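You operate a simulated robot arm through the tools that you are given. There is no shell and no other tool.

You are at the controls of a simulated two-armed robot. One attempt, no reset.

Task
Run the felt strip in at stitch 4, blue band under the foot.
Fine: foot down, machine off at the end.

The check looks at the end state, three seconds after you hand in, the way a careful person would. Anything else that was tipped, shoved, dropped, spilled or broken makes it a failure.

Robot
Two 7-joint arms with fingered hands on one trunk that stands fixed in place. Base frame: the origin is at the foot of the trunk, x ahead of it, y to its left, z up. Readings come in mm, degrees, newtons and seconds.
The left shoulder is at [70, 157, 1239], the right one opposite. With the tool pointing down near the work surface each hand reaches from about 280 to 900 mm from the base axis, measured 20 degrees to its own side. Payload 5 kg a hand.
The tool frame of a hand sits at the grasp point between the pads (the TCP): z along the fingers, y along the line on which they close. The tips reach 31 mm beyond it. The gripper opens to 156 mm. The gripper's body begins 88 mm behind the TCP. The gripper is a hand of 4 fingers: y runs from the thumb to the fingers, the wrist lies at [0, 0, -249] in the tool frame, and closing takes about 1.5 s.
Orientation is that of the tool frame in the base frame, as a unit quaternion [w, x, y, z]. With the fingers straight down and closing along the base's y, the tool's x points along the base's -x, its y along +y and its z along -z.

Tools
- The arms move only by the tool drive_tool. It takes "left_plan", "right_plan" or both (then of equal length, played together; a hand with none holds still); each is a list of rows, each a list of 7 numbers: the shift along the base's x, y, z in mm, then the turn, a rotation vector about the base's x, y, z in degrees, then the opening in per cent of the stroke, from 0 (shut) to 100 (fully open). In form: [[dx, dy, dz, rx, ry, rz, grip], ...]. A call has 1 to 20 rows; each row shifts and turns the commanded pose from where the row before left it. Rows are played at 5 a second. More than 50 mm and 8.6 degrees between two rows, or a gripper value outside its range, and nothing of the call is played. A pose out of reach is approached as far as the arm can. The call stops where the force on the tool passes 40 N (or 10 N more than at its start, if that is more) or the arm is blocked; 0.2 s more then pass. The fingers move at their own pace (about 108 mm/s each) and stop on an object; they squeeze with about 29 N. The grip force told is the motor's: it shows also when the fingers shut on nothing. Time passes only in rows, and 0.2 s behind the last, so rows that do not move let the fingers close. It gives the time, the measured TCP pose, the force on the tool (base axes), the opening and the grip force at its end, in the units of the frame above (readings bear some noise), with the torque about the TCP (base axes, N m) and any sound that the robot's microphone picked up.
- Cameras (640 x 400 px; columns grow to the right, rows downward): "scene" is now at [124.7, 46.5, 1475.3]; the picture's right is [0.51, -0.86, 0.00], its down [-0.46, -0.27, -0.85] and it looks along [0.73, 0.43, -0.53] (base axes); focal length 370 px, centre (320, 200). "left" rides on the left gripper at [-72, 2, -111] in its tool frame; the picture's right is [-0.02, -1.00, 0.00], its down [0.84, -0.02, -0.54] and it looks along [0.54, -0.01, 0.84] (tool axes); focal length 234 px, centre (320, 200). "right" rides on the right gripper at [72, 2, -111] in its tool frame; the picture's right is [-0.02, 1.00, 0.00], its down [-0.84, -0.02, -0.54] and it looks along [-0.54, -0.01, 0.84] (tool axes); focal length 234 px, centre (320, 200). There is no depth. A picture from a camera that has moved, and an enlarged one, comes with that camera's place and axes in the base frame and with its lens.
- camera(camera): a new picture of that camera. It takes no simulated time.
- raise_lower(by): slides the trunk up (or, below 0, down) by that many mm; the arms and the scene camera ride with it, the base frame stays. It gives what a move gives, with no picture.
- preshape(shape, hand): the hand has 4 fingers and takes this shape, open, in about a second: jaw (thumb against the fingers, like two jaws); tri (thumb and two fingers); tip (a fingertip pinch); poke (one finger out to press); point (the index stretched); flat (the hand flat); cup (the hand cupped); fist (a fist). The gripper value then closes the fingers along that shape, each until it touches; the sizes above hold for jaw. It gives what a move gives, with no picture.
- aim_head(pan, tilt): turns the head with the scene camera to pan (to the left, within 86 degrees either way) and tilt (down, from -29 to 69), counted from straight ahead of the robot. It gives what a move gives.
- close_up(camera, box): a new picture of the part [left, top, right, bottom] of that camera's present view, enlarged. It takes no simulated time.
- hand_in(): hands the job in; it is judged then, once.

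Places have to be worked out from the pictures, the camera data and where the tool is seen. Open the grippers and draw the arms clear of the work before you hand the job in, unless the task says otherwise.

The tools are called after "Request:" by a JSON object that holds its "fn" and its "kwargs". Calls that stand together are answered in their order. drive_tool: Moves the arms, as the interface text tells. Its arguments: {"type":"object","properties":{"left_plan":{"type":"array"},"right_plan":{"type":"array"}},"required":[]} The other tools are called the same way: raise_lower (by) slides the trunk up or down; preshape (shape, hand) gives the hand a shape; aim_head (pan, tilt) turns the head that bears the scene camera; camera (camera) takes a picture; close_up (camera, box) takes an enlarged picture of a part of a camera's view; hand_in () hands the job in.

At the start:

```text
time_s: 0.0
left_position: [471.7, 570.5, 1210.9]
left_orientation: [0.0, -0.001, 1.0, 0.001]
left_force: [0.3, -0.3, 0.4]
left_ft_torque: [0.01, 0.01, -0.04]
left_finger_gap: 155.8
left_grip_force: 0.0
left_shape: jaw
right_position: [530.9, 59.5, 1164.9]
right_orientation: [0.0, 0.001, 1.0, 0.0]
right_force: [0.0, -0.4, -0.6]
right_ft_torque: [0.0, 0.0, 0.01]
right_finger_gap: 155.9
right_grip_force: 0.1
right_shape: jaw
trunk travel left (down, up): [-625.0, 315.0]
head pan, tilt: [30.7, 32.1]
```

scene: 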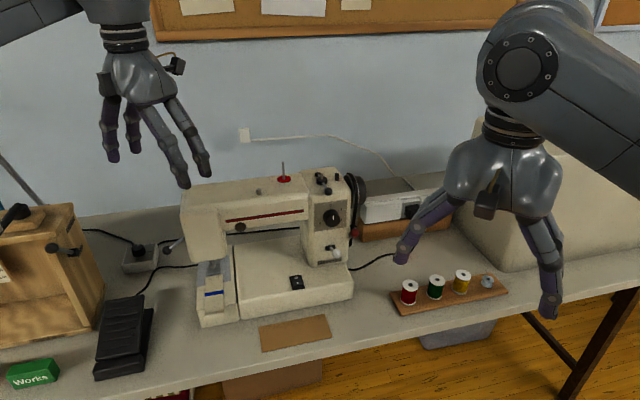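
right: 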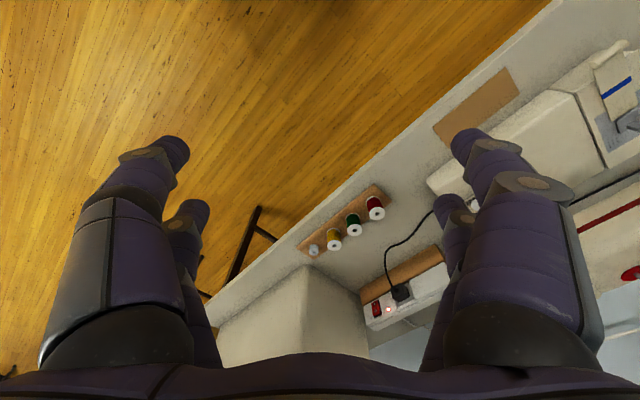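
left: 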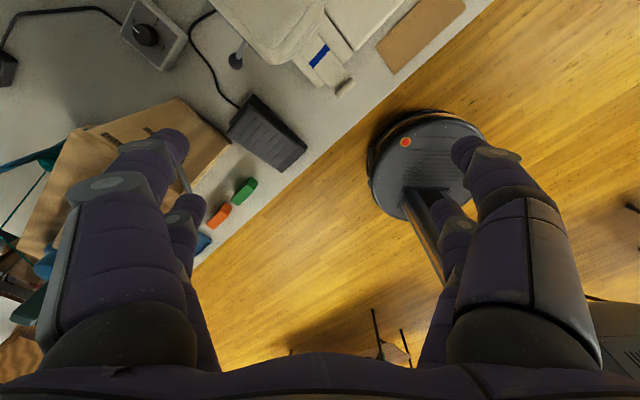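

I'll start by looking closely at the machine, its dials, the strip, pedal and switch before moving anything.

Request:
{"fn": "close_up", "kwargs": {"camera": "scene", "box": [170, 150, 370, 275]}}

Request:
{"fn": "close_up", "kwargs": {"camera": "scene", "box": [180, 230, 360, 342]}}

Request:
{"fn": "close_up", "kwargs": {"camera": "scene", "box": [290, 160, 450, 260]}}

Request:
{"fn": "close_up", "kwargs": {"camera": "left", "box": [200, 0, 480, 175]}}

Request:
{"fn": "close_up", "kwargs": {"camera": "right", "box": [420, 20, 640, 157]}}

```text
3.20 times, centred on (270, 212) of scene
camera zoom: at [124.7, 46.5, 1475.3], right [0.51, -0.86, 0.0], down [-0.46, -0.27, -0.85], along [0.73, 0.43, -0.53], focal length 1185 px, centre (480, 160)
```

zoom: 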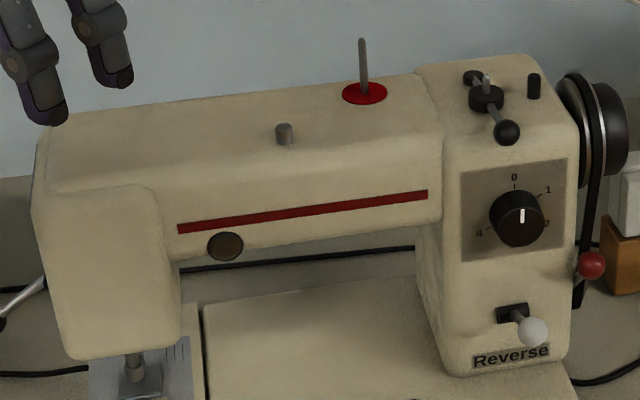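

```text
3.56 times, centred on (270, 286) of scene
camera zoom: at [124.7, 46.5, 1475.3], right [0.51, -0.86, 0.0], down [-0.46, -0.27, -0.85], along [0.73, 0.43, -0.53], focal length 1316 px, centre (498, -106)
```

zoom: 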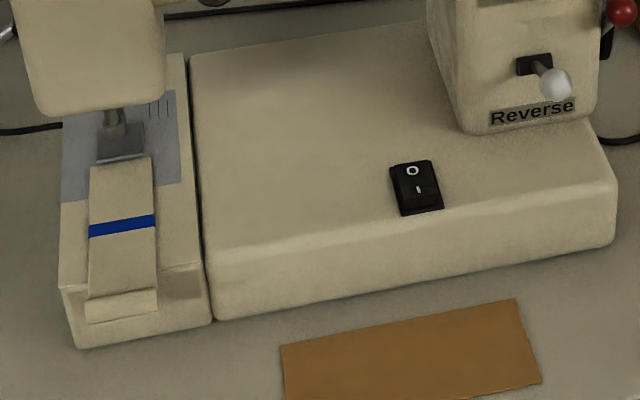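

```text
4.00 times, centred on (370, 210) of scene
camera zoom: at [124.7, 46.5, 1475.3], right [0.51, -0.86, 0.0], down [-0.46, -0.27, -0.85], along [0.73, 0.43, -0.53], focal length 1481 px, centre (120, 160)
```

zoom: 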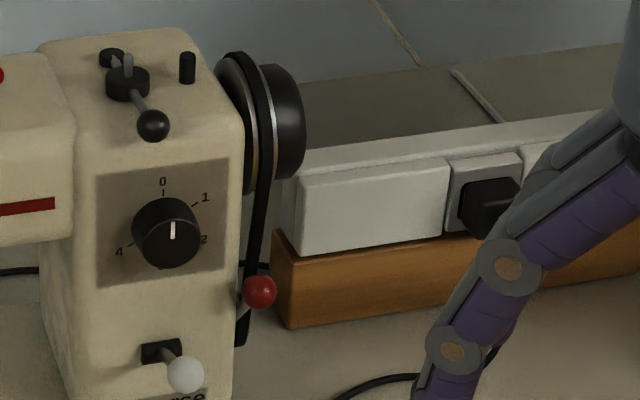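

```text
2.29 times, centred on (340, 88) of left
camera zoom: at [543.4, 572.4, 1322.3], right [0.02, -1.0, 0.0], down [-0.84, -0.02, 0.54], along [-0.54, -0.01, -0.84], focal length 535 px, centre (274, 457)
```

zoom: 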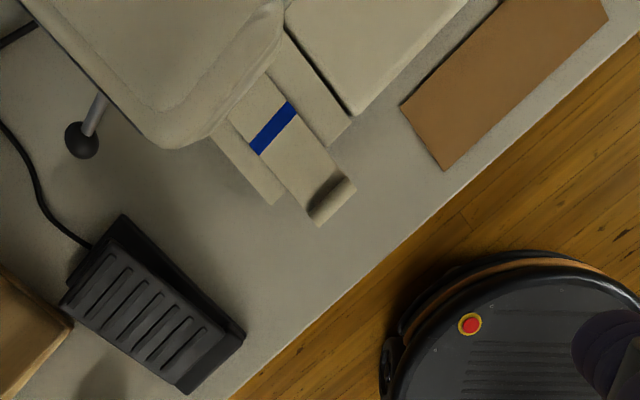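

```text
2.91 times, centred on (530, 88) of right
camera zoom: at [459.0, 60.9, 1275.7], right [0.03, 1.0, 0.0], down [0.84, -0.02, 0.55], along [0.55, -0.01, -0.84], focal length 681 px, centre (-291, 524)
```

zoom: 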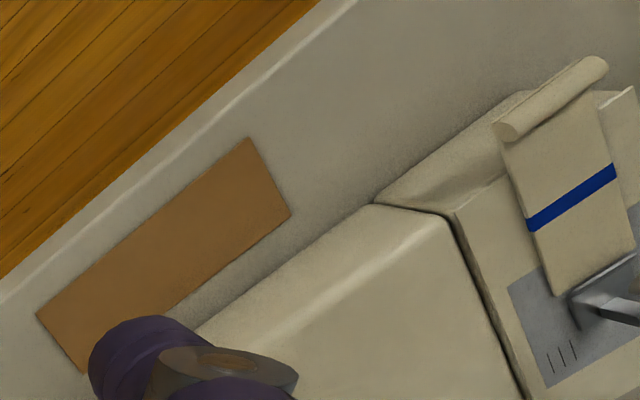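

The dial, rocker switch, strip with blue band, and pedal are visible. I'll look at the notes on the pin board and around the workbench for labels or instructions.

Request:
{"fn": "aim_head", "kwargs": {"pan": 30, "tilt": 5}}

```text
time_s: 0.9
left_position: [472.4, 571.4, 1211.0]
left_orientation: [0.0, 0.001, 1.0, 0.0]
left_force: [0.4, -0.1, -0.1]
left_ft_torque: [0.01, 0.04, -0.01]
left_finger_gap: 155.9
left_grip_force: 0.1
left_shape: jaw
right_position: [532.7, 59.1, 1163.9]
right_orientation: [0.001, 0.001, 1.0, 0.0]
right_force: [0.0, -0.3, -0.6]
right_ft_torque: [0.04, 0.0, -0.02]
right_finger_gap: 156.0
right_grip_force: 0.0
right_shape: jaw
trunk travel left (down, up): [-625.0, 315.0]
head pan, tilt: [30.0, 5.0]
```

Head is up; taking a picture of the pin board.

Request:
{"fn": "camera", "kwargs": {"camera": "scene"}}

```text
taken
camera scene: at [127.3, 46.7, 1519.0], right [0.5, -0.87, 0.0], down [-0.08, -0.04, -1.0], along [0.86, 0.5, -0.09], focal length 370 px, centre (320, 200)
```

scene: 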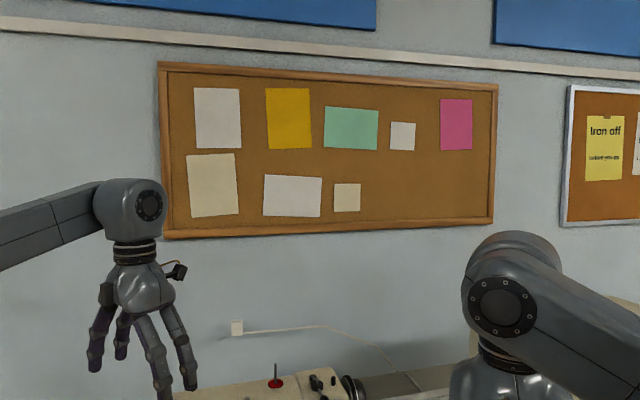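

The left board's notes look blank; there's a second board on the right with text. I'll pan to read it.

Request:
{"fn": "close_up", "kwargs": {"camera": "scene", "box": [180, 70, 500, 230]}}

Request:
{"fn": "aim_head", "kwargs": {"pan": 0, "tilt": 10}}

```text
2.00 times, centred on (340, 150) of scene
camera zoom: at [127.3, 46.7, 1519.0], right [0.5, -0.87, 0.0], down [-0.08, -0.04, -1.0], along [0.86, 0.5, -0.09], focal length 740 px, centre (280, 300)
```

zoom: 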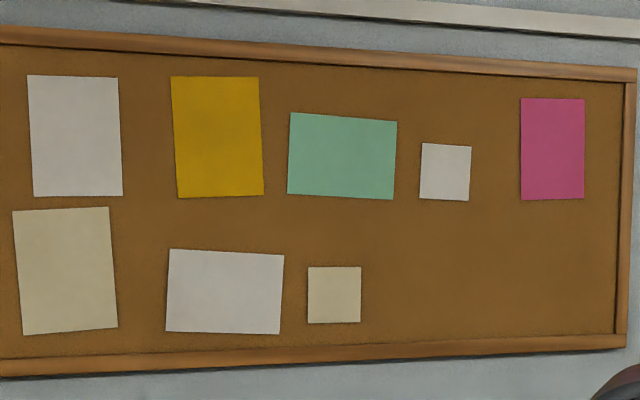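

```text
time_s: 1.9
left_position: [471.7, 570.2, 1211.2]
left_orientation: [0.0, 0.0, 1.0, 0.0]
left_force: [0.6, -0.9, -0.4]
left_ft_torque: [-0.03, -0.03, -0.04]
left_finger_gap: 156.0
left_grip_force: 0.1
left_shape: jaw
right_position: [531.8, 59.5, 1165.4]
right_orientation: [0.001, 0.001, 1.0, 0.0]
right_force: [-0.4, -0.1, -0.5]
right_ft_torque: [0.01, 0.0, 0.01]
right_finger_gap: 155.8
right_grip_force: 0.1
right_shape: jaw
trunk travel left (down, up): [-625.0, 315.0]
head pan, tilt: [0.0, 10.0]
```

Taking the picture of the right board.

Request:
{"fn": "camera", "kwargs": {"camera": "scene"}}

```text
taken
camera scene: at [140.7, 0.9, 1511.0], right [0.0, -1.0, 0.0], down [-0.17, 0.0, -0.98], along [0.98, 0.0, -0.17], focal length 370 px, centre (320, 200)
```

scene: 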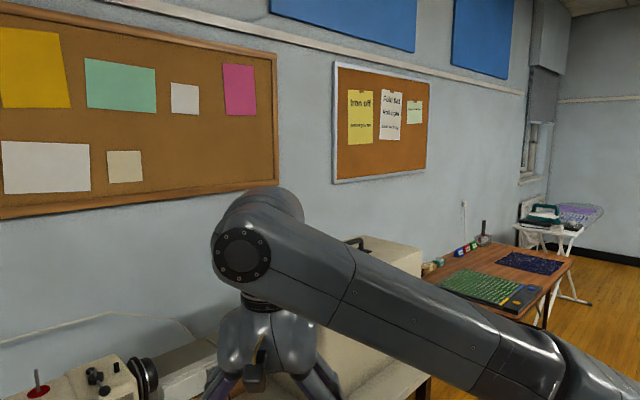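

Request:
{"fn": "close_up", "kwargs": {"camera": "scene", "box": [330, 75, 440, 155]}}

Request:
{"fn": "aim_head", "kwargs": {"pan": 60, "tilt": 40}}

```text
5.00 times, centred on (385, 115) of scene
camera zoom: at [140.7, 0.9, 1511.0], right [0.0, -1.0, 0.0], down [-0.17, 0.0, -0.98], along [0.98, 0.0, -0.17], focal length 1851 px, centre (-5, 625)
```

zoom: 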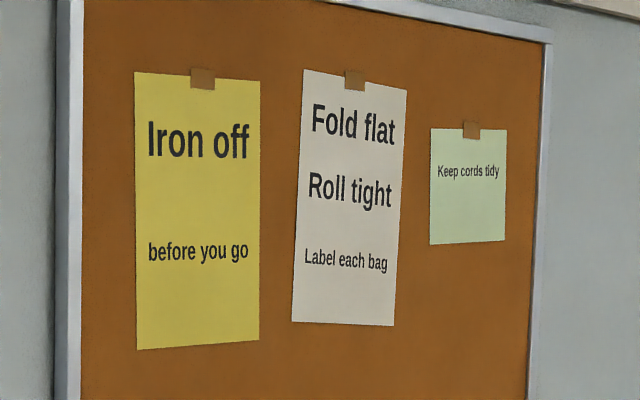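

```text
time_s: 3.2
left_position: [472.5, 570.2, 1211.0]
left_orientation: [0.001, 0.0, 1.0, 0.0]
left_force: [1.0, 0.3, -0.2]
left_ft_torque: [-0.01, 0.01, -0.02]
left_finger_gap: 155.9
left_grip_force: 0.0
left_shape: jaw
right_position: [532.4, 58.9, 1162.9]
right_orientation: [0.001, 0.002, 1.0, -0.001]
right_force: [0.0, 0.1, 0.1]
right_ft_torque: [-0.03, 0.0, 0.0]
right_finger_gap: 156.0
right_grip_force: 0.0
right_shape: jaw
trunk travel left (down, up): [-625.0, 315.0]
head pan, tilt: [60.0, 40.0]
```

The notes are general and don't bear on the machine. Looking now at the left side of the bench (pedal, box, lever).

Request:
{"fn": "camera", "kwargs": {"camera": "scene"}}

Request:
{"fn": "close_up", "kwargs": {"camera": "scene", "box": [360, 100, 640, 275]}}

```text
taken
camera scene: at [90.3, 74.4, 1463.3], right [0.87, -0.5, 0.0], down [-0.32, -0.56, -0.77], along [0.38, 0.66, -0.64], focal length 370 px, centre (320, 200)
```

scene: 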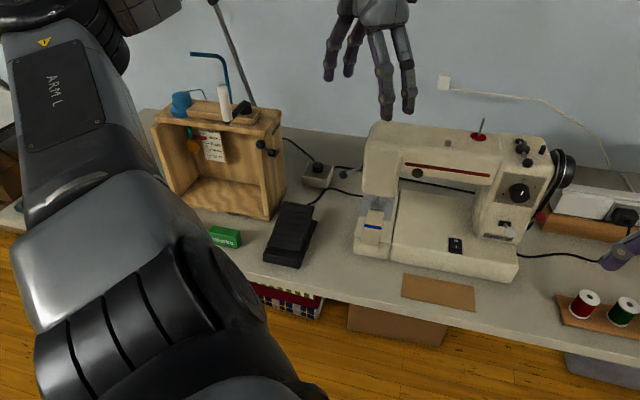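

```text
2.29 times, centred on (500, 188) of scene
camera zoom: at [90.3, 74.4, 1463.3], right [0.87, -0.5, 0.0], down [-0.32, -0.56, -0.77], along [0.38, 0.66, -0.64], focal length 846 px, centre (-91, 229)
```

zoom: 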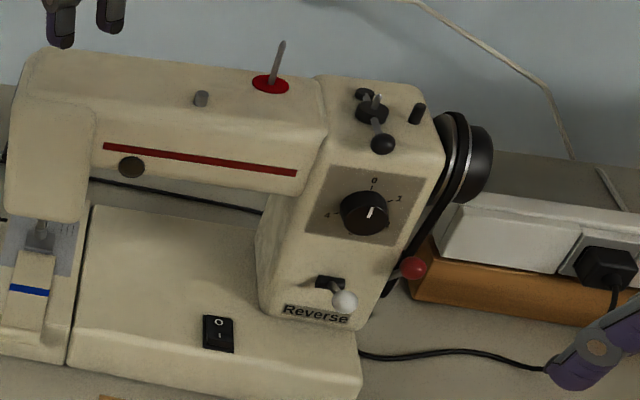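

There is a note inside the wooden box and a small grey unit with a black knob behind the pedal; zooming in on both.

Request:
{"fn": "close_up", "kwargs": {"camera": "scene", "box": [180, 110, 260, 160]}}

Request:
{"fn": "close_up", "kwargs": {"camera": "scene", "box": [270, 140, 400, 275]}}

Request:
{"fn": "close_up", "kwargs": {"camera": "scene", "box": [340, 180, 420, 270]}}

Request:
{"fn": "close_up", "kwargs": {"camera": "scene", "box": [480, 120, 580, 240]}}

```text
8.00 times, centred on (220, 135) of scene
camera zoom: at [90.3, 74.4, 1463.3], right [0.87, -0.5, 0.0], down [-0.32, -0.56, -0.77], along [0.38, 0.66, -0.64], focal length 2962 px, centre (1120, 720)
```

zoom: 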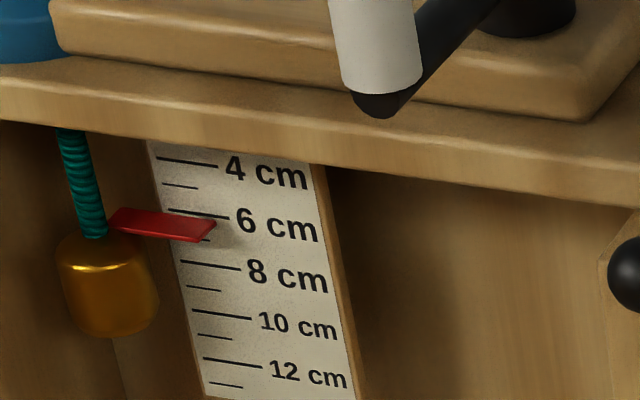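

```text
2.96 times, centred on (335, 208) of scene
camera zoom: at [90.3, 74.4, 1463.3], right [0.87, -0.5, 0.0], down [-0.32, -0.56, -0.77], along [0.38, 0.66, -0.64], focal length 1097 px, centre (276, 178)
```

zoom: 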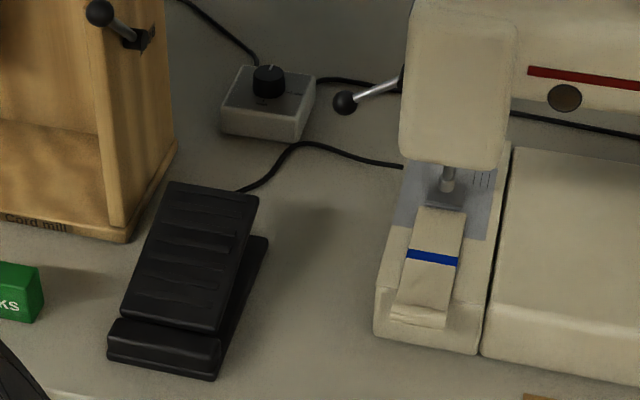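

```text
4.44 times, centred on (380, 225) of scene
camera zoom: at [90.3, 74.4, 1463.3], right [0.87, -0.5, 0.0], down [-0.32, -0.56, -0.77], along [0.38, 0.66, -0.64], focal length 1646 px, centre (53, 89)
```

zoom: 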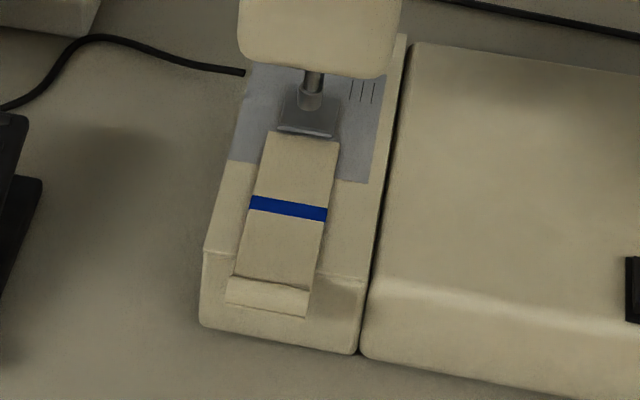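

```text
3.33 times, centred on (530, 180) of scene
camera zoom: at [90.3, 74.4, 1463.3], right [0.87, -0.5, 0.0], down [-0.32, -0.56, -0.77], along [0.38, 0.66, -0.64], focal length 1234 px, centre (-380, 267)
```

zoom: 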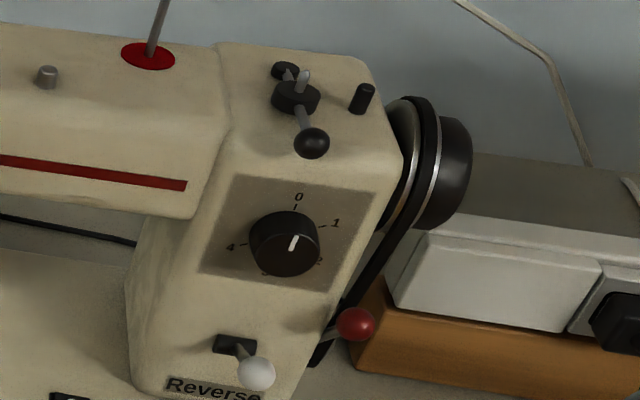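

The close-ups are truly sharper, so I'll zoom tightly on the dial, switch, foot, and levers from the scene camera.

Request:
{"fn": "close_up", "kwargs": {"camera": "scene", "box": [495, 172, 543, 208]}}

Request:
{"fn": "close_up", "kwargs": {"camera": "scene", "box": [440, 228, 472, 258]}}

Request:
{"fn": "close_up", "kwargs": {"camera": "scene", "box": [350, 180, 414, 250]}}

Request:
{"fn": "close_up", "kwargs": {"camera": "scene", "box": [300, 155, 370, 195]}}

Request:
{"fn": "close_up", "kwargs": {"camera": "scene", "box": [505, 130, 585, 240]}}

```text
11.11 times, centred on (519, 190) of scene
camera zoom: at [90.3, 74.4, 1463.3], right [0.87, -0.5, 0.0], down [-0.32, -0.56, -0.77], along [0.38, 0.66, -0.64], focal length 4114 px, centre (-1891, 311)
```

zoom: 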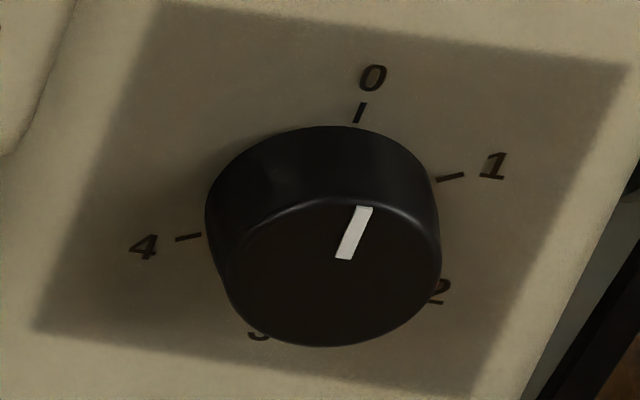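

```text
13.33 times, centred on (456, 243) of scene
camera zoom: at [90.3, 74.4, 1463.3], right [0.87, -0.5, 0.0], down [-0.32, -0.56, -0.77], along [0.38, 0.66, -0.64], focal length 4937 px, centre (-1493, -373)
```

zoom: 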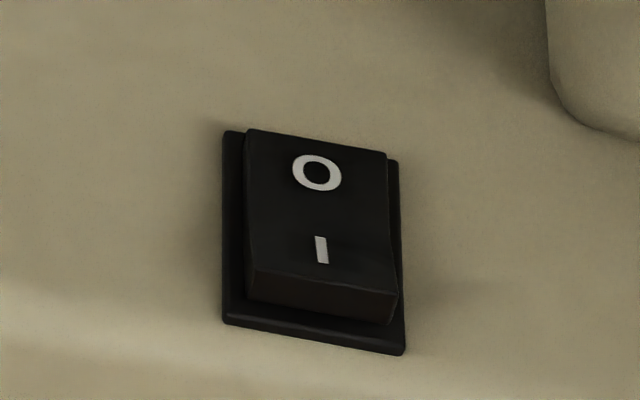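

```text
5.71 times, centred on (382, 215) of scene
camera zoom: at [90.3, 74.4, 1463.3], right [0.87, -0.5, 0.0], down [-0.32, -0.56, -0.77], along [0.38, 0.66, -0.64], focal length 2116 px, centre (-34, 114)
```

zoom: 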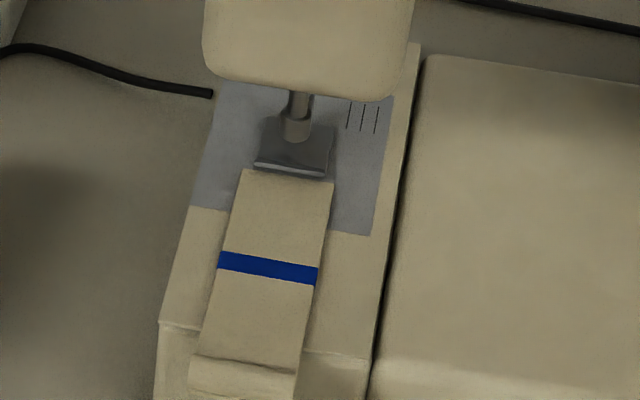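

```text
9.14 times, centred on (335, 175) of scene
camera zoom: at [90.3, 74.4, 1463.3], right [0.87, -0.5, 0.0], down [-0.32, -0.56, -0.77], along [0.38, 0.66, -0.64], focal length 3385 px, centre (183, 429)
```

zoom: 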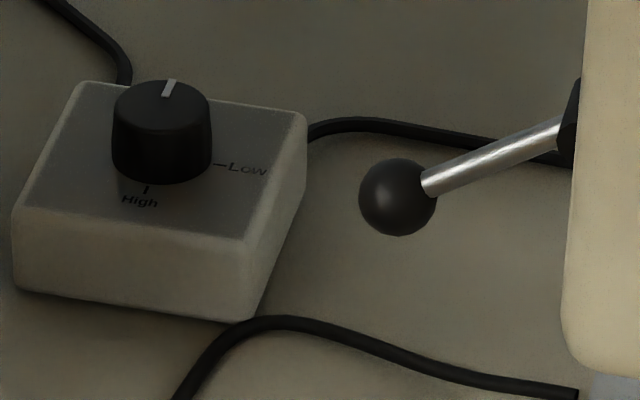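

```text
3.64 times, centred on (545, 185) of scene
camera zoom: at [90.3, 74.4, 1463.3], right [0.87, -0.5, 0.0], down [-0.32, -0.56, -0.77], along [0.38, 0.66, -0.64], focal length 1346 px, centre (-498, 254)
```

zoom: 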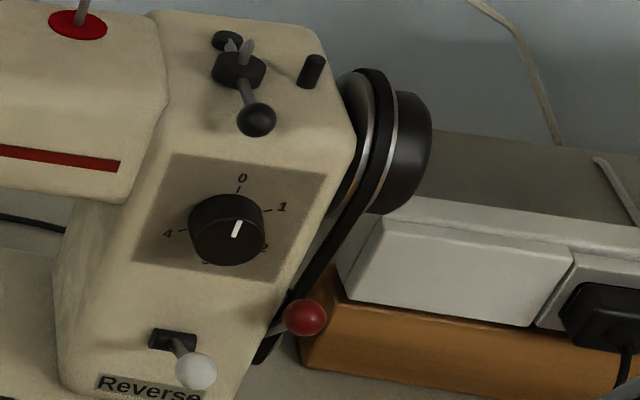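

Dial reads 0 (marks every 72°, 4 is 72° anticlockwise of 0), the rocker has its I side up (off), and the grey box with High/Low seems to belong to the "Cord mill". I'll turn the right hand's camera toward the machine for a second viewpoint.

Request:
{"fn": "drive_tool", "kwargs": {"right_plan": [[0, -20, 20, 0, 0, 8, 100], [0, -20, 20, 0, 0, 8, 100], [0, -20, 20, 0, 0, 8, 100], [0, -20, 20, 0, 0, 8, 100], [0, -20, 20, 0, 0, 8, 100]]}}

Request:
{"fn": "camera", "kwargs": {"camera": "right"}}

Request:
{"fn": "camera", "kwargs": {"camera": "left"}}

```text
time_s: 4.4
left_position: [471.6, 569.3, 1211.7]
left_orientation: [0.0, 0.0, 1.0, 0.0]
left_force: [-0.1, -0.4, -0.3]
left_ft_torque: [0.03, 0.0, -0.02]
left_finger_gap: 155.9
left_grip_force: 0.0
left_shape: jaw
right_position: [529.0, -42.3, 1264.5]
right_orientation: [0.001, -0.343, 0.939, 0.001]
right_force: [-0.6, 0.2, 0.5]
right_ft_torque: [-0.01, -0.02, 0.0]
right_finger_gap: 156.0
right_grip_force: 0.0
right_shape: jaw
trunk travel left (down, up): [-625.0, 315.0]
head pan, tilt: [60.0, 40.0]
```

```text
taken
camera right: at [472.9, -86.7, 1375.7], right [-0.63, 0.78, 0.0], down [0.65, 0.52, 0.55], along [0.43, 0.34, -0.84], focal length 234 px, centre (320, 200)
```

right: 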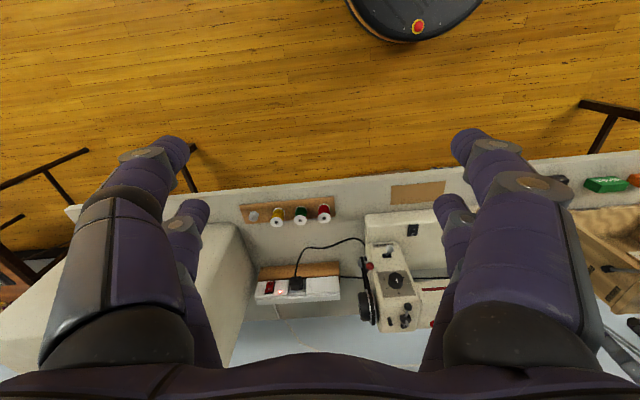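

```text
taken
camera left: at [542.7, 571.7, 1322.9], right [0.02, -1.0, 0.0], down [-0.84, -0.02, 0.54], along [-0.54, -0.01, -0.84], focal length 234 px, centre (320, 200)
```

left: 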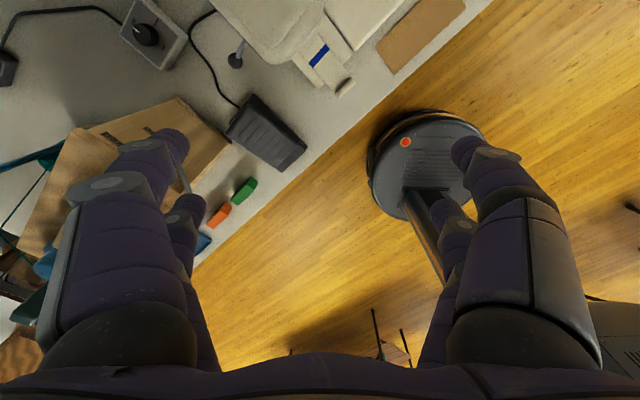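

From here the machine is visible (image upside-down). Zooming on the machine's right end, belt, and power strip.

Request:
{"fn": "close_up", "kwargs": {"camera": "right", "box": [350, 205, 450, 335]}}

Request:
{"fn": "close_up", "kwargs": {"camera": "right", "box": [250, 255, 350, 310]}}

Request:
{"fn": "close_up", "kwargs": {"camera": "left", "box": [100, 0, 220, 75]}}

Request:
{"fn": "close_up", "kwargs": {"camera": "left", "box": [210, 0, 370, 100]}}

```text
3.08 times, centred on (400, 270) of right
camera zoom: at [472.9, -86.7, 1375.7], right [-0.63, 0.78, 0.0], down [0.65, 0.52, 0.55], along [0.43, 0.34, -0.84], focal length 720 px, centre (74, -15)
```

zoom: 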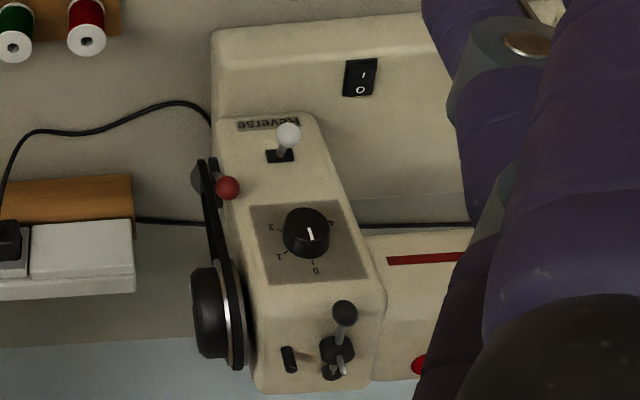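

```text
6.40 times, centred on (300, 282) of right
camera zoom: at [472.9, -86.7, 1375.7], right [-0.63, 0.78, 0.0], down [0.65, 0.52, 0.55], along [0.43, 0.34, -0.84], focal length 1499 px, centre (448, -328)
```

zoom: 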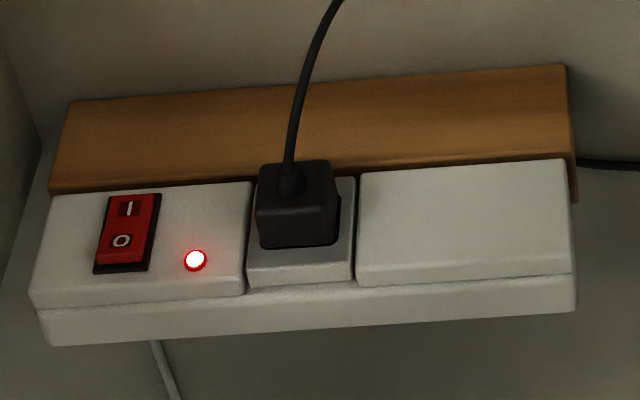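

```text
5.33 times, centred on (160, 38) of left
camera zoom: at [542.7, 571.7, 1322.9], right [0.02, -1.0, 0.0], down [-0.84, -0.02, 0.54], along [-0.54, -0.01, -0.84], focal length 1249 px, centre (1173, 1067)
```

zoom: 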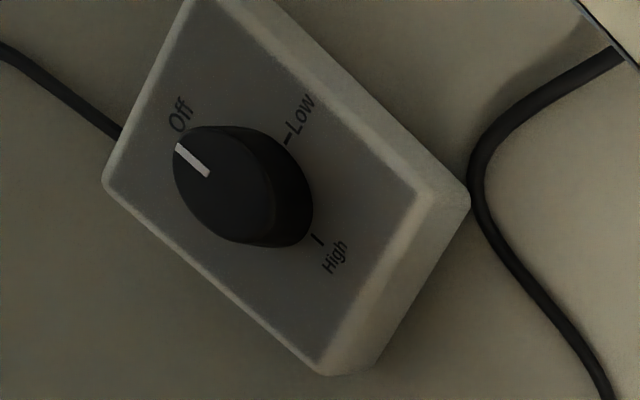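

```text
4.00 times, centred on (290, 50) of left
camera zoom: at [542.7, 571.7, 1322.9], right [0.02, -1.0, 0.0], down [-0.84, -0.02, 0.54], along [-0.54, -0.01, -0.84], focal length 937 px, centre (440, 800)
```

zoom: 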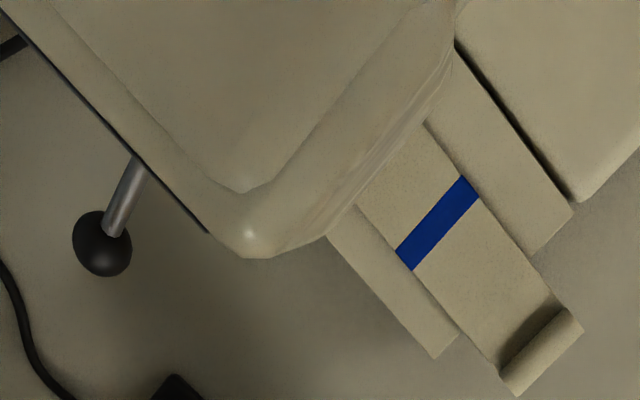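

Strip power is on, and the grey box (Off/Low/High) feeds the cord mill line, so it stays untouched. I estimate the blue band at about (533,575,829), the foot near (593,634), the foot-lifter ball near (525,705,905). I'll draw the left hand back clear of the bench, then lower the trunk to look under the head.

Request:
{"fn": "drive_tool", "kwargs": {"left_plan": [[-35, -30, 0, 0, 0, 0, 100], [-35, -30, 0, 0, 0, 0, 100], [-35, -30, 0, 0, 0, 0, 100], [-35, -30, 0, 0, 0, 0, 100], [-35, -30, 0, 0, 0, 0, 100]]}}

Request:
{"fn": "aim_head", "kwargs": {"pan": 46, "tilt": 25}}

Request:
{"fn": "camera", "kwargs": {"camera": "scene"}}

```text
time_s: 5.6
left_position: [294.3, 416.5, 1214.0]
left_orientation: [0.001, -0.001, 1.0, 0.0]
left_force: [-0.1, -0.8, 0.4]
left_ft_torque: [0.01, -0.01, -0.02]
left_finger_gap: 156.0
left_grip_force: 0.1
left_shape: jaw
right_position: [528.4, -42.3, 1264.0]
right_orientation: [0.001, -0.341, 0.94, 0.0]
right_force: [-0.9, 0.5, 0.1]
right_ft_torque: [0.07, -0.03, 0.0]
right_finger_gap: 155.8
right_grip_force: 0.0
right_shape: jaw
trunk travel left (down, up): [-625.0, 315.0]
head pan, tilt: [60.0, 40.0]
```

```text
time_s: 6.3
left_position: [296.9, 418.9, 1213.2]
left_orientation: [0.0, 0.0, 1.0, 0.001]
left_force: [-0.1, 0.2, 0.2]
left_ft_torque: [0.02, -0.02, 0.0]
left_finger_gap: 155.9
left_grip_force: 0.2
left_shape: jaw
right_position: [532.1, -39.5, 1264.1]
right_orientation: [0.0, -0.341, 0.94, 0.001]
right_force: [0.3, -0.9, 0.1]
right_ft_torque: [-0.03, 0.07, 0.0]
right_finger_gap: 155.9
right_grip_force: 0.0
right_shape: jaw
trunk travel left (down, up): [-625.0, 315.0]
head pan, tilt: [46.0, 25.0]
```

```text
taken
camera scene: at [112.2, 67.5, 1486.5], right [0.72, -0.69, 0.0], down [-0.29, -0.31, -0.91], along [0.63, 0.65, -0.42], focal length 370 px, centre (320, 200)
```

scene: 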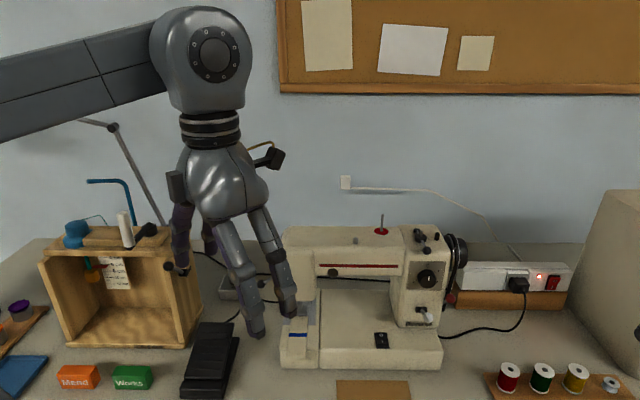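

The machine is now square to the camera. I'll shift the left hand further left, out of the line of sight, then lower the trunk.

Request:
{"fn": "drive_tool", "kwargs": {"left_plan": [[-25, 30, 0, 0, 0, 0, 100], [-25, 30, 0, 0, 0, 0, 100], [-25, 30, 0, 0, 0, 0, 100]]}}

Request:
{"fn": "raise_lower", "kwargs": {"by": -300}}

Request:
{"fn": "camera", "kwargs": {"camera": "scene"}}

```text
time_s: 7.1
left_position: [220.9, 510.3, 1213.1]
left_orientation: [0.001, 0.0, 1.0, 0.0]
left_force: [-0.3, -0.2, 0.1]
left_ft_torque: [-0.03, -0.02, 0.02]
left_finger_gap: 156.0
left_grip_force: 0.0
left_shape: jaw
right_position: [530.1, -40.7, 1263.5]
right_orientation: [0.0, -0.342, 0.94, 0.001]
right_force: [-0.6, -0.4, 0.2]
right_ft_torque: [-0.01, 0.0, 0.02]
right_finger_gap: 155.9
right_grip_force: 0.1
right_shape: jaw
trunk travel left (down, up): [-625.0, 315.0]
head pan, tilt: [46.0, 25.0]
```

```text
time_s: 10.1
left_position: [220.8, 510.9, 912.8]
left_orientation: [0.0, 0.0, 1.0, 0.0]
left_force: [-0.3, -0.7, 0.0]
left_ft_torque: [-0.03, 0.0, -0.01]
left_finger_gap: 155.9
left_grip_force: 0.0
left_shape: jaw
right_position: [529.0, -40.9, 963.2]
right_orientation: [0.001, -0.341, 0.94, 0.0]
right_force: [0.3, -0.4, -1.1]
right_ft_torque: [0.0, 0.04, 0.01]
right_finger_gap: 156.0
right_grip_force: 0.1
right_shape: jaw
trunk travel left (down, up): [-325.0, 615.0]
head pan, tilt: [46.0, 25.0]
```

```text
taken
camera scene: at [111.5, 66.8, 1186.7], right [0.72, -0.69, 0.0], down [-0.29, -0.3, -0.91], along [0.63, 0.65, -0.42], focal length 370 px, centre (320, 200)
```

scene: 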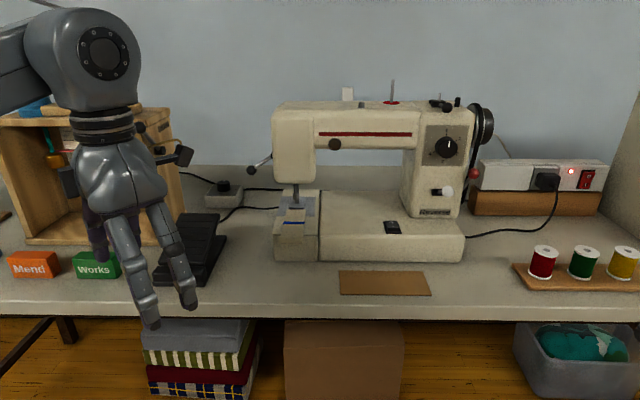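

Much better viewpoint. Zooming on foot/strip, lever, dial and belt side.

Request:
{"fn": "close_up", "kwargs": {"camera": "scene", "box": [266, 170, 330, 210]}}

Request:
{"fn": "close_up", "kwargs": {"camera": "scene", "box": [240, 100, 336, 160]}}

Request:
{"fn": "close_up", "kwargs": {"camera": "scene", "box": [400, 90, 512, 160]}}

Request:
{"fn": "close_up", "kwargs": {"camera": "scene", "box": [400, 150, 512, 240]}}

Request:
{"fn": "close_up", "kwargs": {"camera": "scene", "box": [150, 190, 330, 300]}}

```text
10.00 times, centred on (298, 190) of scene
camera zoom: at [111.5, 66.8, 1186.7], right [0.72, -0.69, 0.0], down [-0.29, -0.3, -0.91], along [0.63, 0.65, -0.42], focal length 3703 px, centre (540, 300)
```

zoom: 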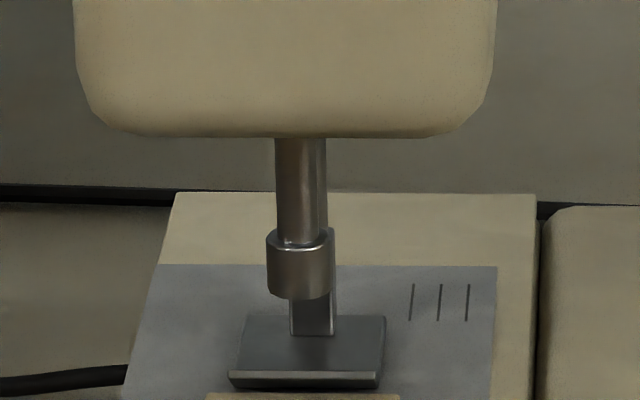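

```text
6.67 times, centred on (288, 130) of scene
camera zoom: at [111.5, 66.8, 1186.7], right [0.72, -0.69, 0.0], down [-0.29, -0.3, -0.91], along [0.63, 0.65, -0.42], focal length 2468 px, centre (533, 667)
```

zoom: 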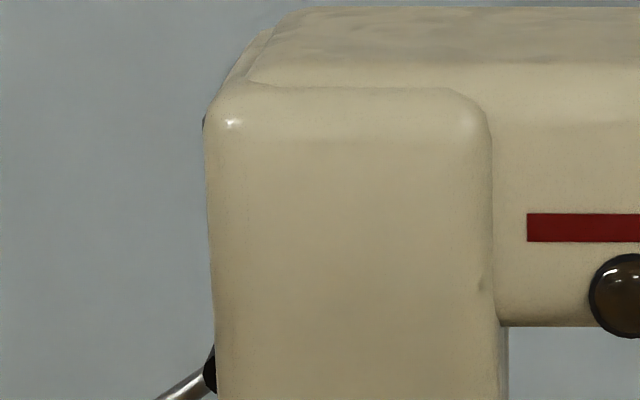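

```text
5.71 times, centred on (456, 125) of scene
camera zoom: at [111.5, 66.8, 1186.7], right [0.72, -0.69, 0.0], down [-0.29, -0.3, -0.91], along [0.63, 0.65, -0.42], focal length 2116 px, centre (-457, 629)
```

zoom: 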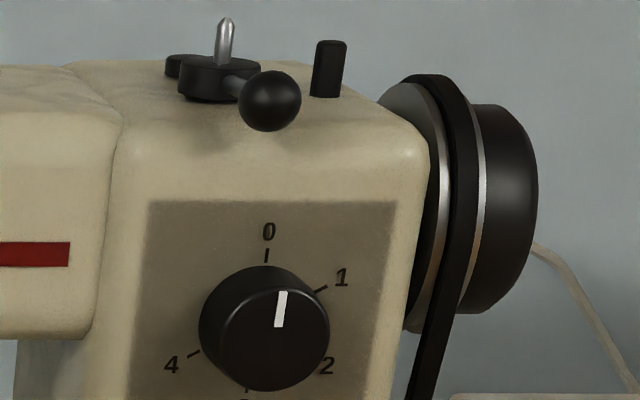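

```text
4.44 times, centred on (456, 195) of scene
camera zoom: at [111.5, 66.8, 1186.7], right [0.72, -0.69, 0.0], down [-0.29, -0.3, -0.91], along [0.63, 0.65, -0.42], focal length 1646 px, centre (-284, 222)
```

zoom: 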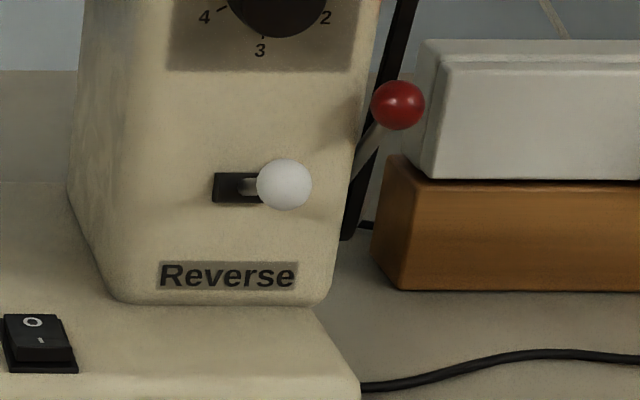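

```text
3.56 times, centred on (240, 245) of scene
camera zoom: at [111.5, 66.8, 1186.7], right [0.72, -0.69, 0.0], down [-0.29, -0.3, -0.91], along [0.63, 0.65, -0.42], focal length 1316 px, centre (604, 40)
```

zoom: 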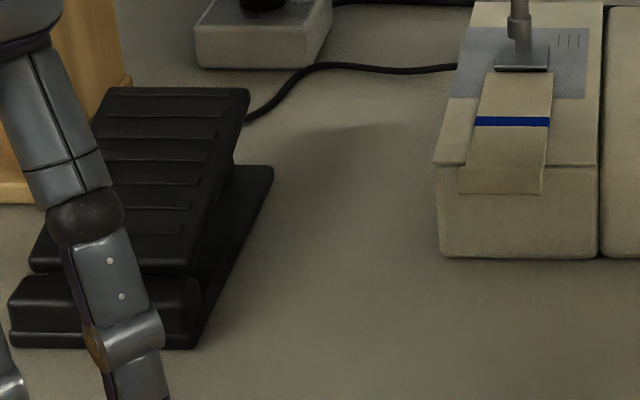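

The foot seems to be just ahead of the strip's end. Zooming much tighter on dial, foot front, and lever.

Request:
{"fn": "close_up", "kwargs": {"camera": "scene", "box": [424, 126, 472, 162]}}

Request:
{"fn": "close_up", "kwargs": {"camera": "scene", "box": [278, 184, 318, 209]}}

Request:
{"fn": "close_up", "kwargs": {"camera": "scene", "box": [240, 140, 290, 180]}}

Request:
{"fn": "close_up", "kwargs": {"camera": "scene", "box": [455, 90, 505, 210]}}

```text
11.11 times, centred on (448, 144) of scene
camera zoom: at [111.5, 66.8, 1186.7], right [0.72, -0.69, 0.0], down [-0.29, -0.3, -0.91], along [0.63, 0.65, -0.42], focal length 4114 px, centre (-1102, 822)
```

zoom: 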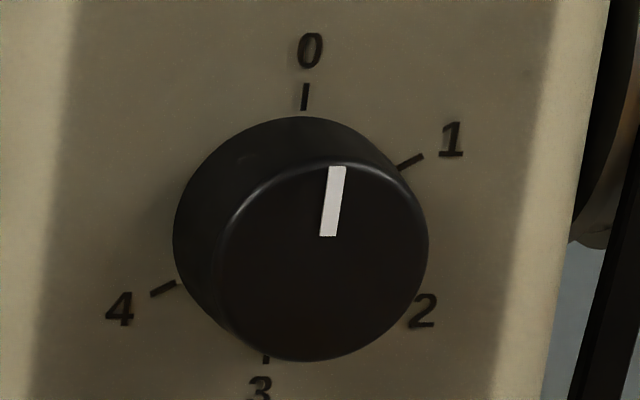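

```text
16.00 times, centred on (298, 196) of scene
camera zoom: at [111.5, 66.8, 1186.7], right [0.72, -0.69, 0.0], down [-0.29, -0.3, -0.91], along [0.63, 0.65, -0.42], focal length 5924 px, centre (672, 256)
```

zoom: 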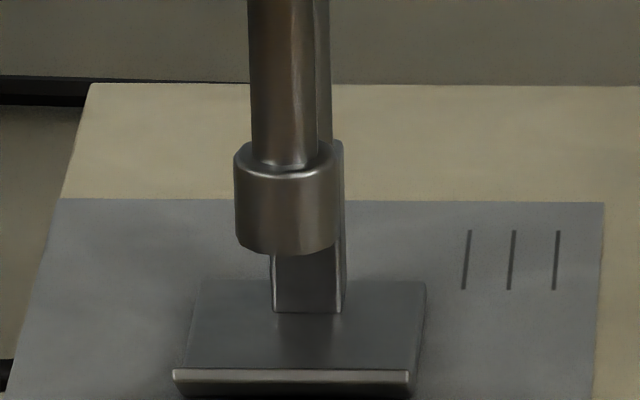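

```text
10.00 times, centred on (265, 160) of scene
camera zoom: at [111.5, 66.8, 1186.7], right [0.72, -0.69, 0.0], down [-0.29, -0.3, -0.91], along [0.63, 0.65, -0.42], focal length 3703 px, centre (870, 600)
```

zoom: 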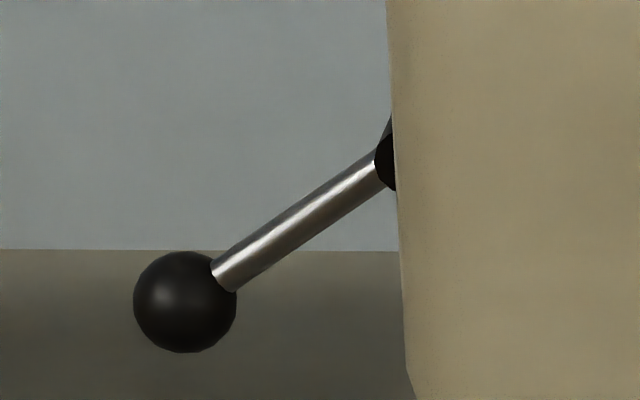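

```text
3.33 times, centred on (480, 150) of scene
camera zoom: at [111.5, 66.8, 1186.7], right [0.72, -0.69, 0.0], down [-0.29, -0.3, -0.91], along [0.63, 0.65, -0.42], focal length 1234 px, centre (-213, 367)
```

zoom: 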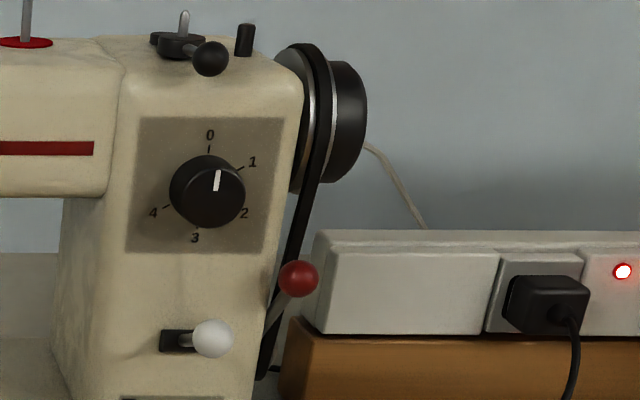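

Ticks 0–3 and 1–4 are opposite each other, so spacing is 60°: 4 sits at 240° clockwise from 0; pointer is at 0. Now checking the foot/strip junction more tightly.

Request:
{"fn": "close_up", "kwargs": {"camera": "scene", "box": [276, 196, 320, 224]}}

Request:
{"fn": "close_up", "kwargs": {"camera": "scene", "box": [268, 205, 328, 265]}}

Request:
{"fn": "close_up", "kwargs": {"camera": "scene", "box": [375, 212, 407, 240]}}

Request:
{"fn": "close_up", "kwargs": {"camera": "scene", "box": [425, 175, 475, 225]}}

```text
14.29 times, centred on (298, 210) of scene
camera zoom: at [111.5, 66.8, 1186.7], right [0.72, -0.69, 0.0], down [-0.29, -0.3, -0.91], along [0.63, 0.65, -0.42], focal length 5290 px, centre (634, 57)
```

zoom: 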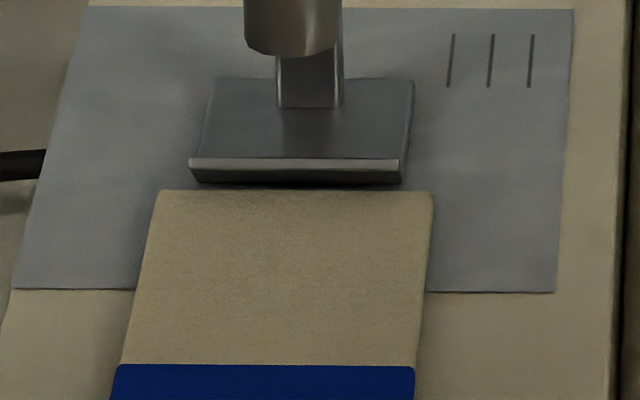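

```text
6.67 times, centred on (298, 235) of scene
camera zoom: at [111.5, 66.8, 1186.7], right [0.72, -0.69, 0.0], down [-0.29, -0.3, -0.91], along [0.63, 0.65, -0.42], focal length 2468 px, centre (467, -33)
```

zoom: 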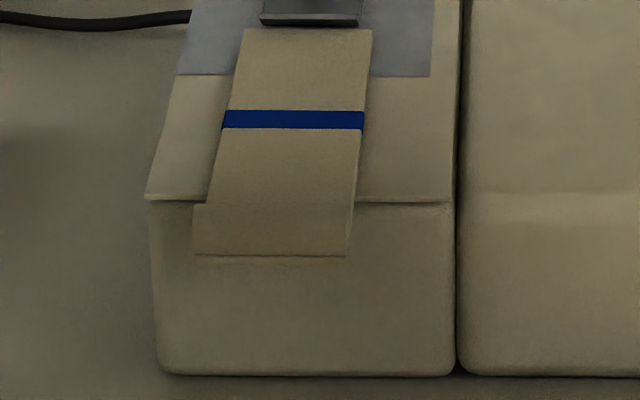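

```text
14.29 times, centred on (391, 226) of scene
camera zoom: at [111.5, 66.8, 1186.7], right [0.72, -0.69, 0.0], down [-0.29, -0.3, -0.91], along [0.63, 0.65, -0.42], focal length 5290 px, centre (-694, -171)
```

zoom: 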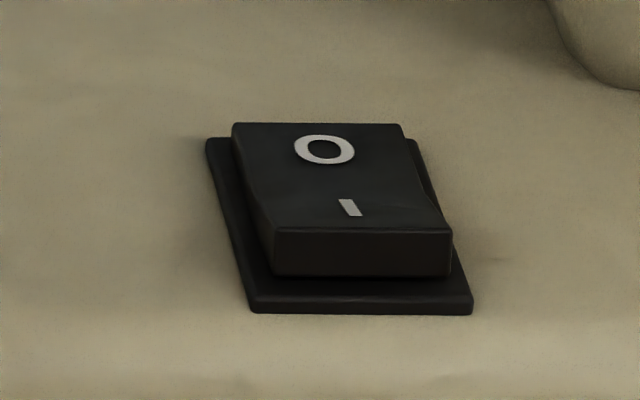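

```text
8.00 times, centred on (450, 200) of scene
camera zoom: at [111.5, 66.8, 1186.7], right [0.72, -0.69, 0.0], down [-0.29, -0.3, -0.91], along [0.63, 0.65, -0.42], focal length 2962 px, centre (-720, 200)
```

zoom: 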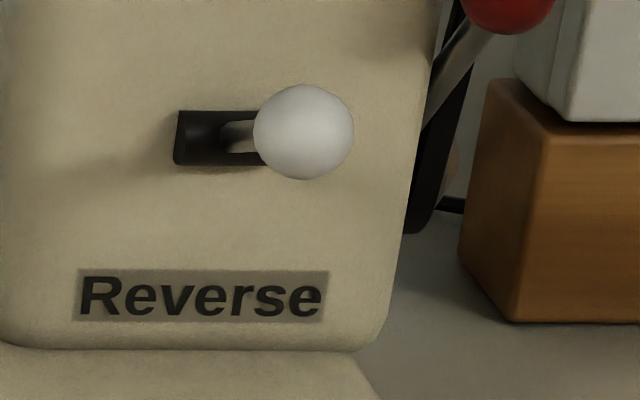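

The strip's end lies right at the front of the foot; I need a flatter view to judge whether the foot is up. I'll lift both hands and lower the trunk further to look almost level.

Request:
{"fn": "drive_tool", "kwargs": {"left_plan": [[0, 0, 48, 0, 0, 0, 100], [0, 0, 48, 0, 0, 0, 100], [0, 0, 48, 0, 0, 0, 100], [0, 0, 48, 0, 0, 0, 100], [0, 0, 48, 0, 0, 0, 100]], "right_plan": [[0, 0, 48, 0, 0, 0, 100], [0, 0, 48, 0, 0, 0, 100], [0, 0, 48, 0, 0, 0, 100], [0, 0, 48, 0, 0, 0, 100], [0, 0, 48, 0, 0, 0, 100]]}}

Request:
{"fn": "raise_lower", "kwargs": {"by": -250}}

Request:
{"fn": "aim_head", "kwargs": {"pan": 46, "tilt": 5}}

Request:
{"fn": "camera", "kwargs": {"camera": "scene"}}

```text
time_s: 11.3
left_position: [255.6, 518.4, 1115.7]
left_orientation: [0.001, 0.0, 1.0, -0.001]
left_force: [-0.2, -0.1, -1.1]
left_ft_torque: [0.01, -0.06, 0.02]
left_finger_gap: 156.0
left_grip_force: 0.0
left_shape: jaw
left hand out of reach, approached as far as the arm can: row 4, 5
right_position: [530.6, -37.8, 1203.8]
right_orientation: [0.002, -0.343, 0.939, 0.0]
right_force: [-0.2, 0.9, -0.1]
right_ft_torque: [-0.05, -0.02, -0.02]
right_finger_gap: 156.0
right_grip_force: 0.2
right_shape: jaw
trunk travel left (down, up): [-325.0, 615.0]
head pan, tilt: [46.0, 25.0]
```

```text
time_s: 13.9
left_position: [257.5, 516.9, 867.0]
left_orientation: [0.001, -0.001, 1.0, 0.0]
left_force: [-0.5, 0.1, -0.3]
left_ft_torque: [0.0, 0.0, 0.01]
left_finger_gap: 156.0
left_grip_force: 0.0
left_shape: jaw
right_position: [532.5, -39.7, 952.2]
right_orientation: [0.0, -0.342, 0.94, 0.001]
right_force: [0.3, 0.6, 0.1]
right_ft_torque: [-0.01, 0.0, -0.01]
right_finger_gap: 155.9
right_grip_force: 0.1
right_shape: jaw
trunk travel left (down, up): [-75.0, 865.0]
head pan, tilt: [46.0, 25.0]
```

```text
time_s: 14.8
left_position: [258.0, 517.4, 866.3]
left_orientation: [0.001, 0.001, 1.0, 0.001]
left_force: [-0.2, 0.3, -0.6]
left_ft_torque: [0.02, -0.02, 0.01]
left_finger_gap: 155.8
left_grip_force: 0.1
left_shape: jaw
right_position: [532.6, -40.4, 952.4]
right_orientation: [0.001, -0.342, 0.94, 0.0]
right_force: [-0.4, -0.1, 0.7]
right_ft_torque: [0.0, 0.04, 0.02]
right_finger_gap: 155.8
right_grip_force: 0.0
right_shape: jaw
trunk travel left (down, up): [-75.0, 865.0]
head pan, tilt: [46.0, 5.0]
```

```text
taken
camera scene: at [111.4, 66.7, 969.0], right [0.72, -0.69, 0.0], down [-0.06, -0.06, -1.0], along [0.69, 0.72, -0.09], focal length 370 px, centre (320, 200)
```

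scene: 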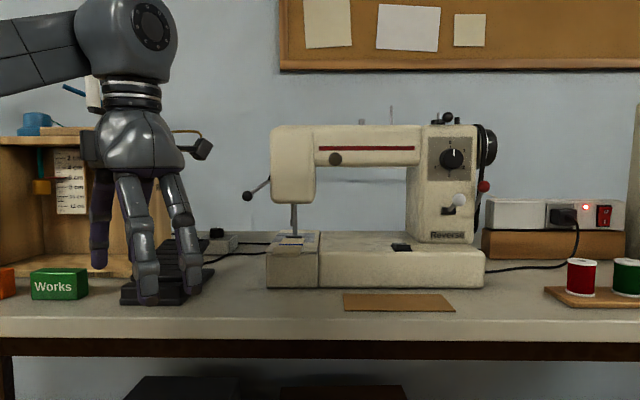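

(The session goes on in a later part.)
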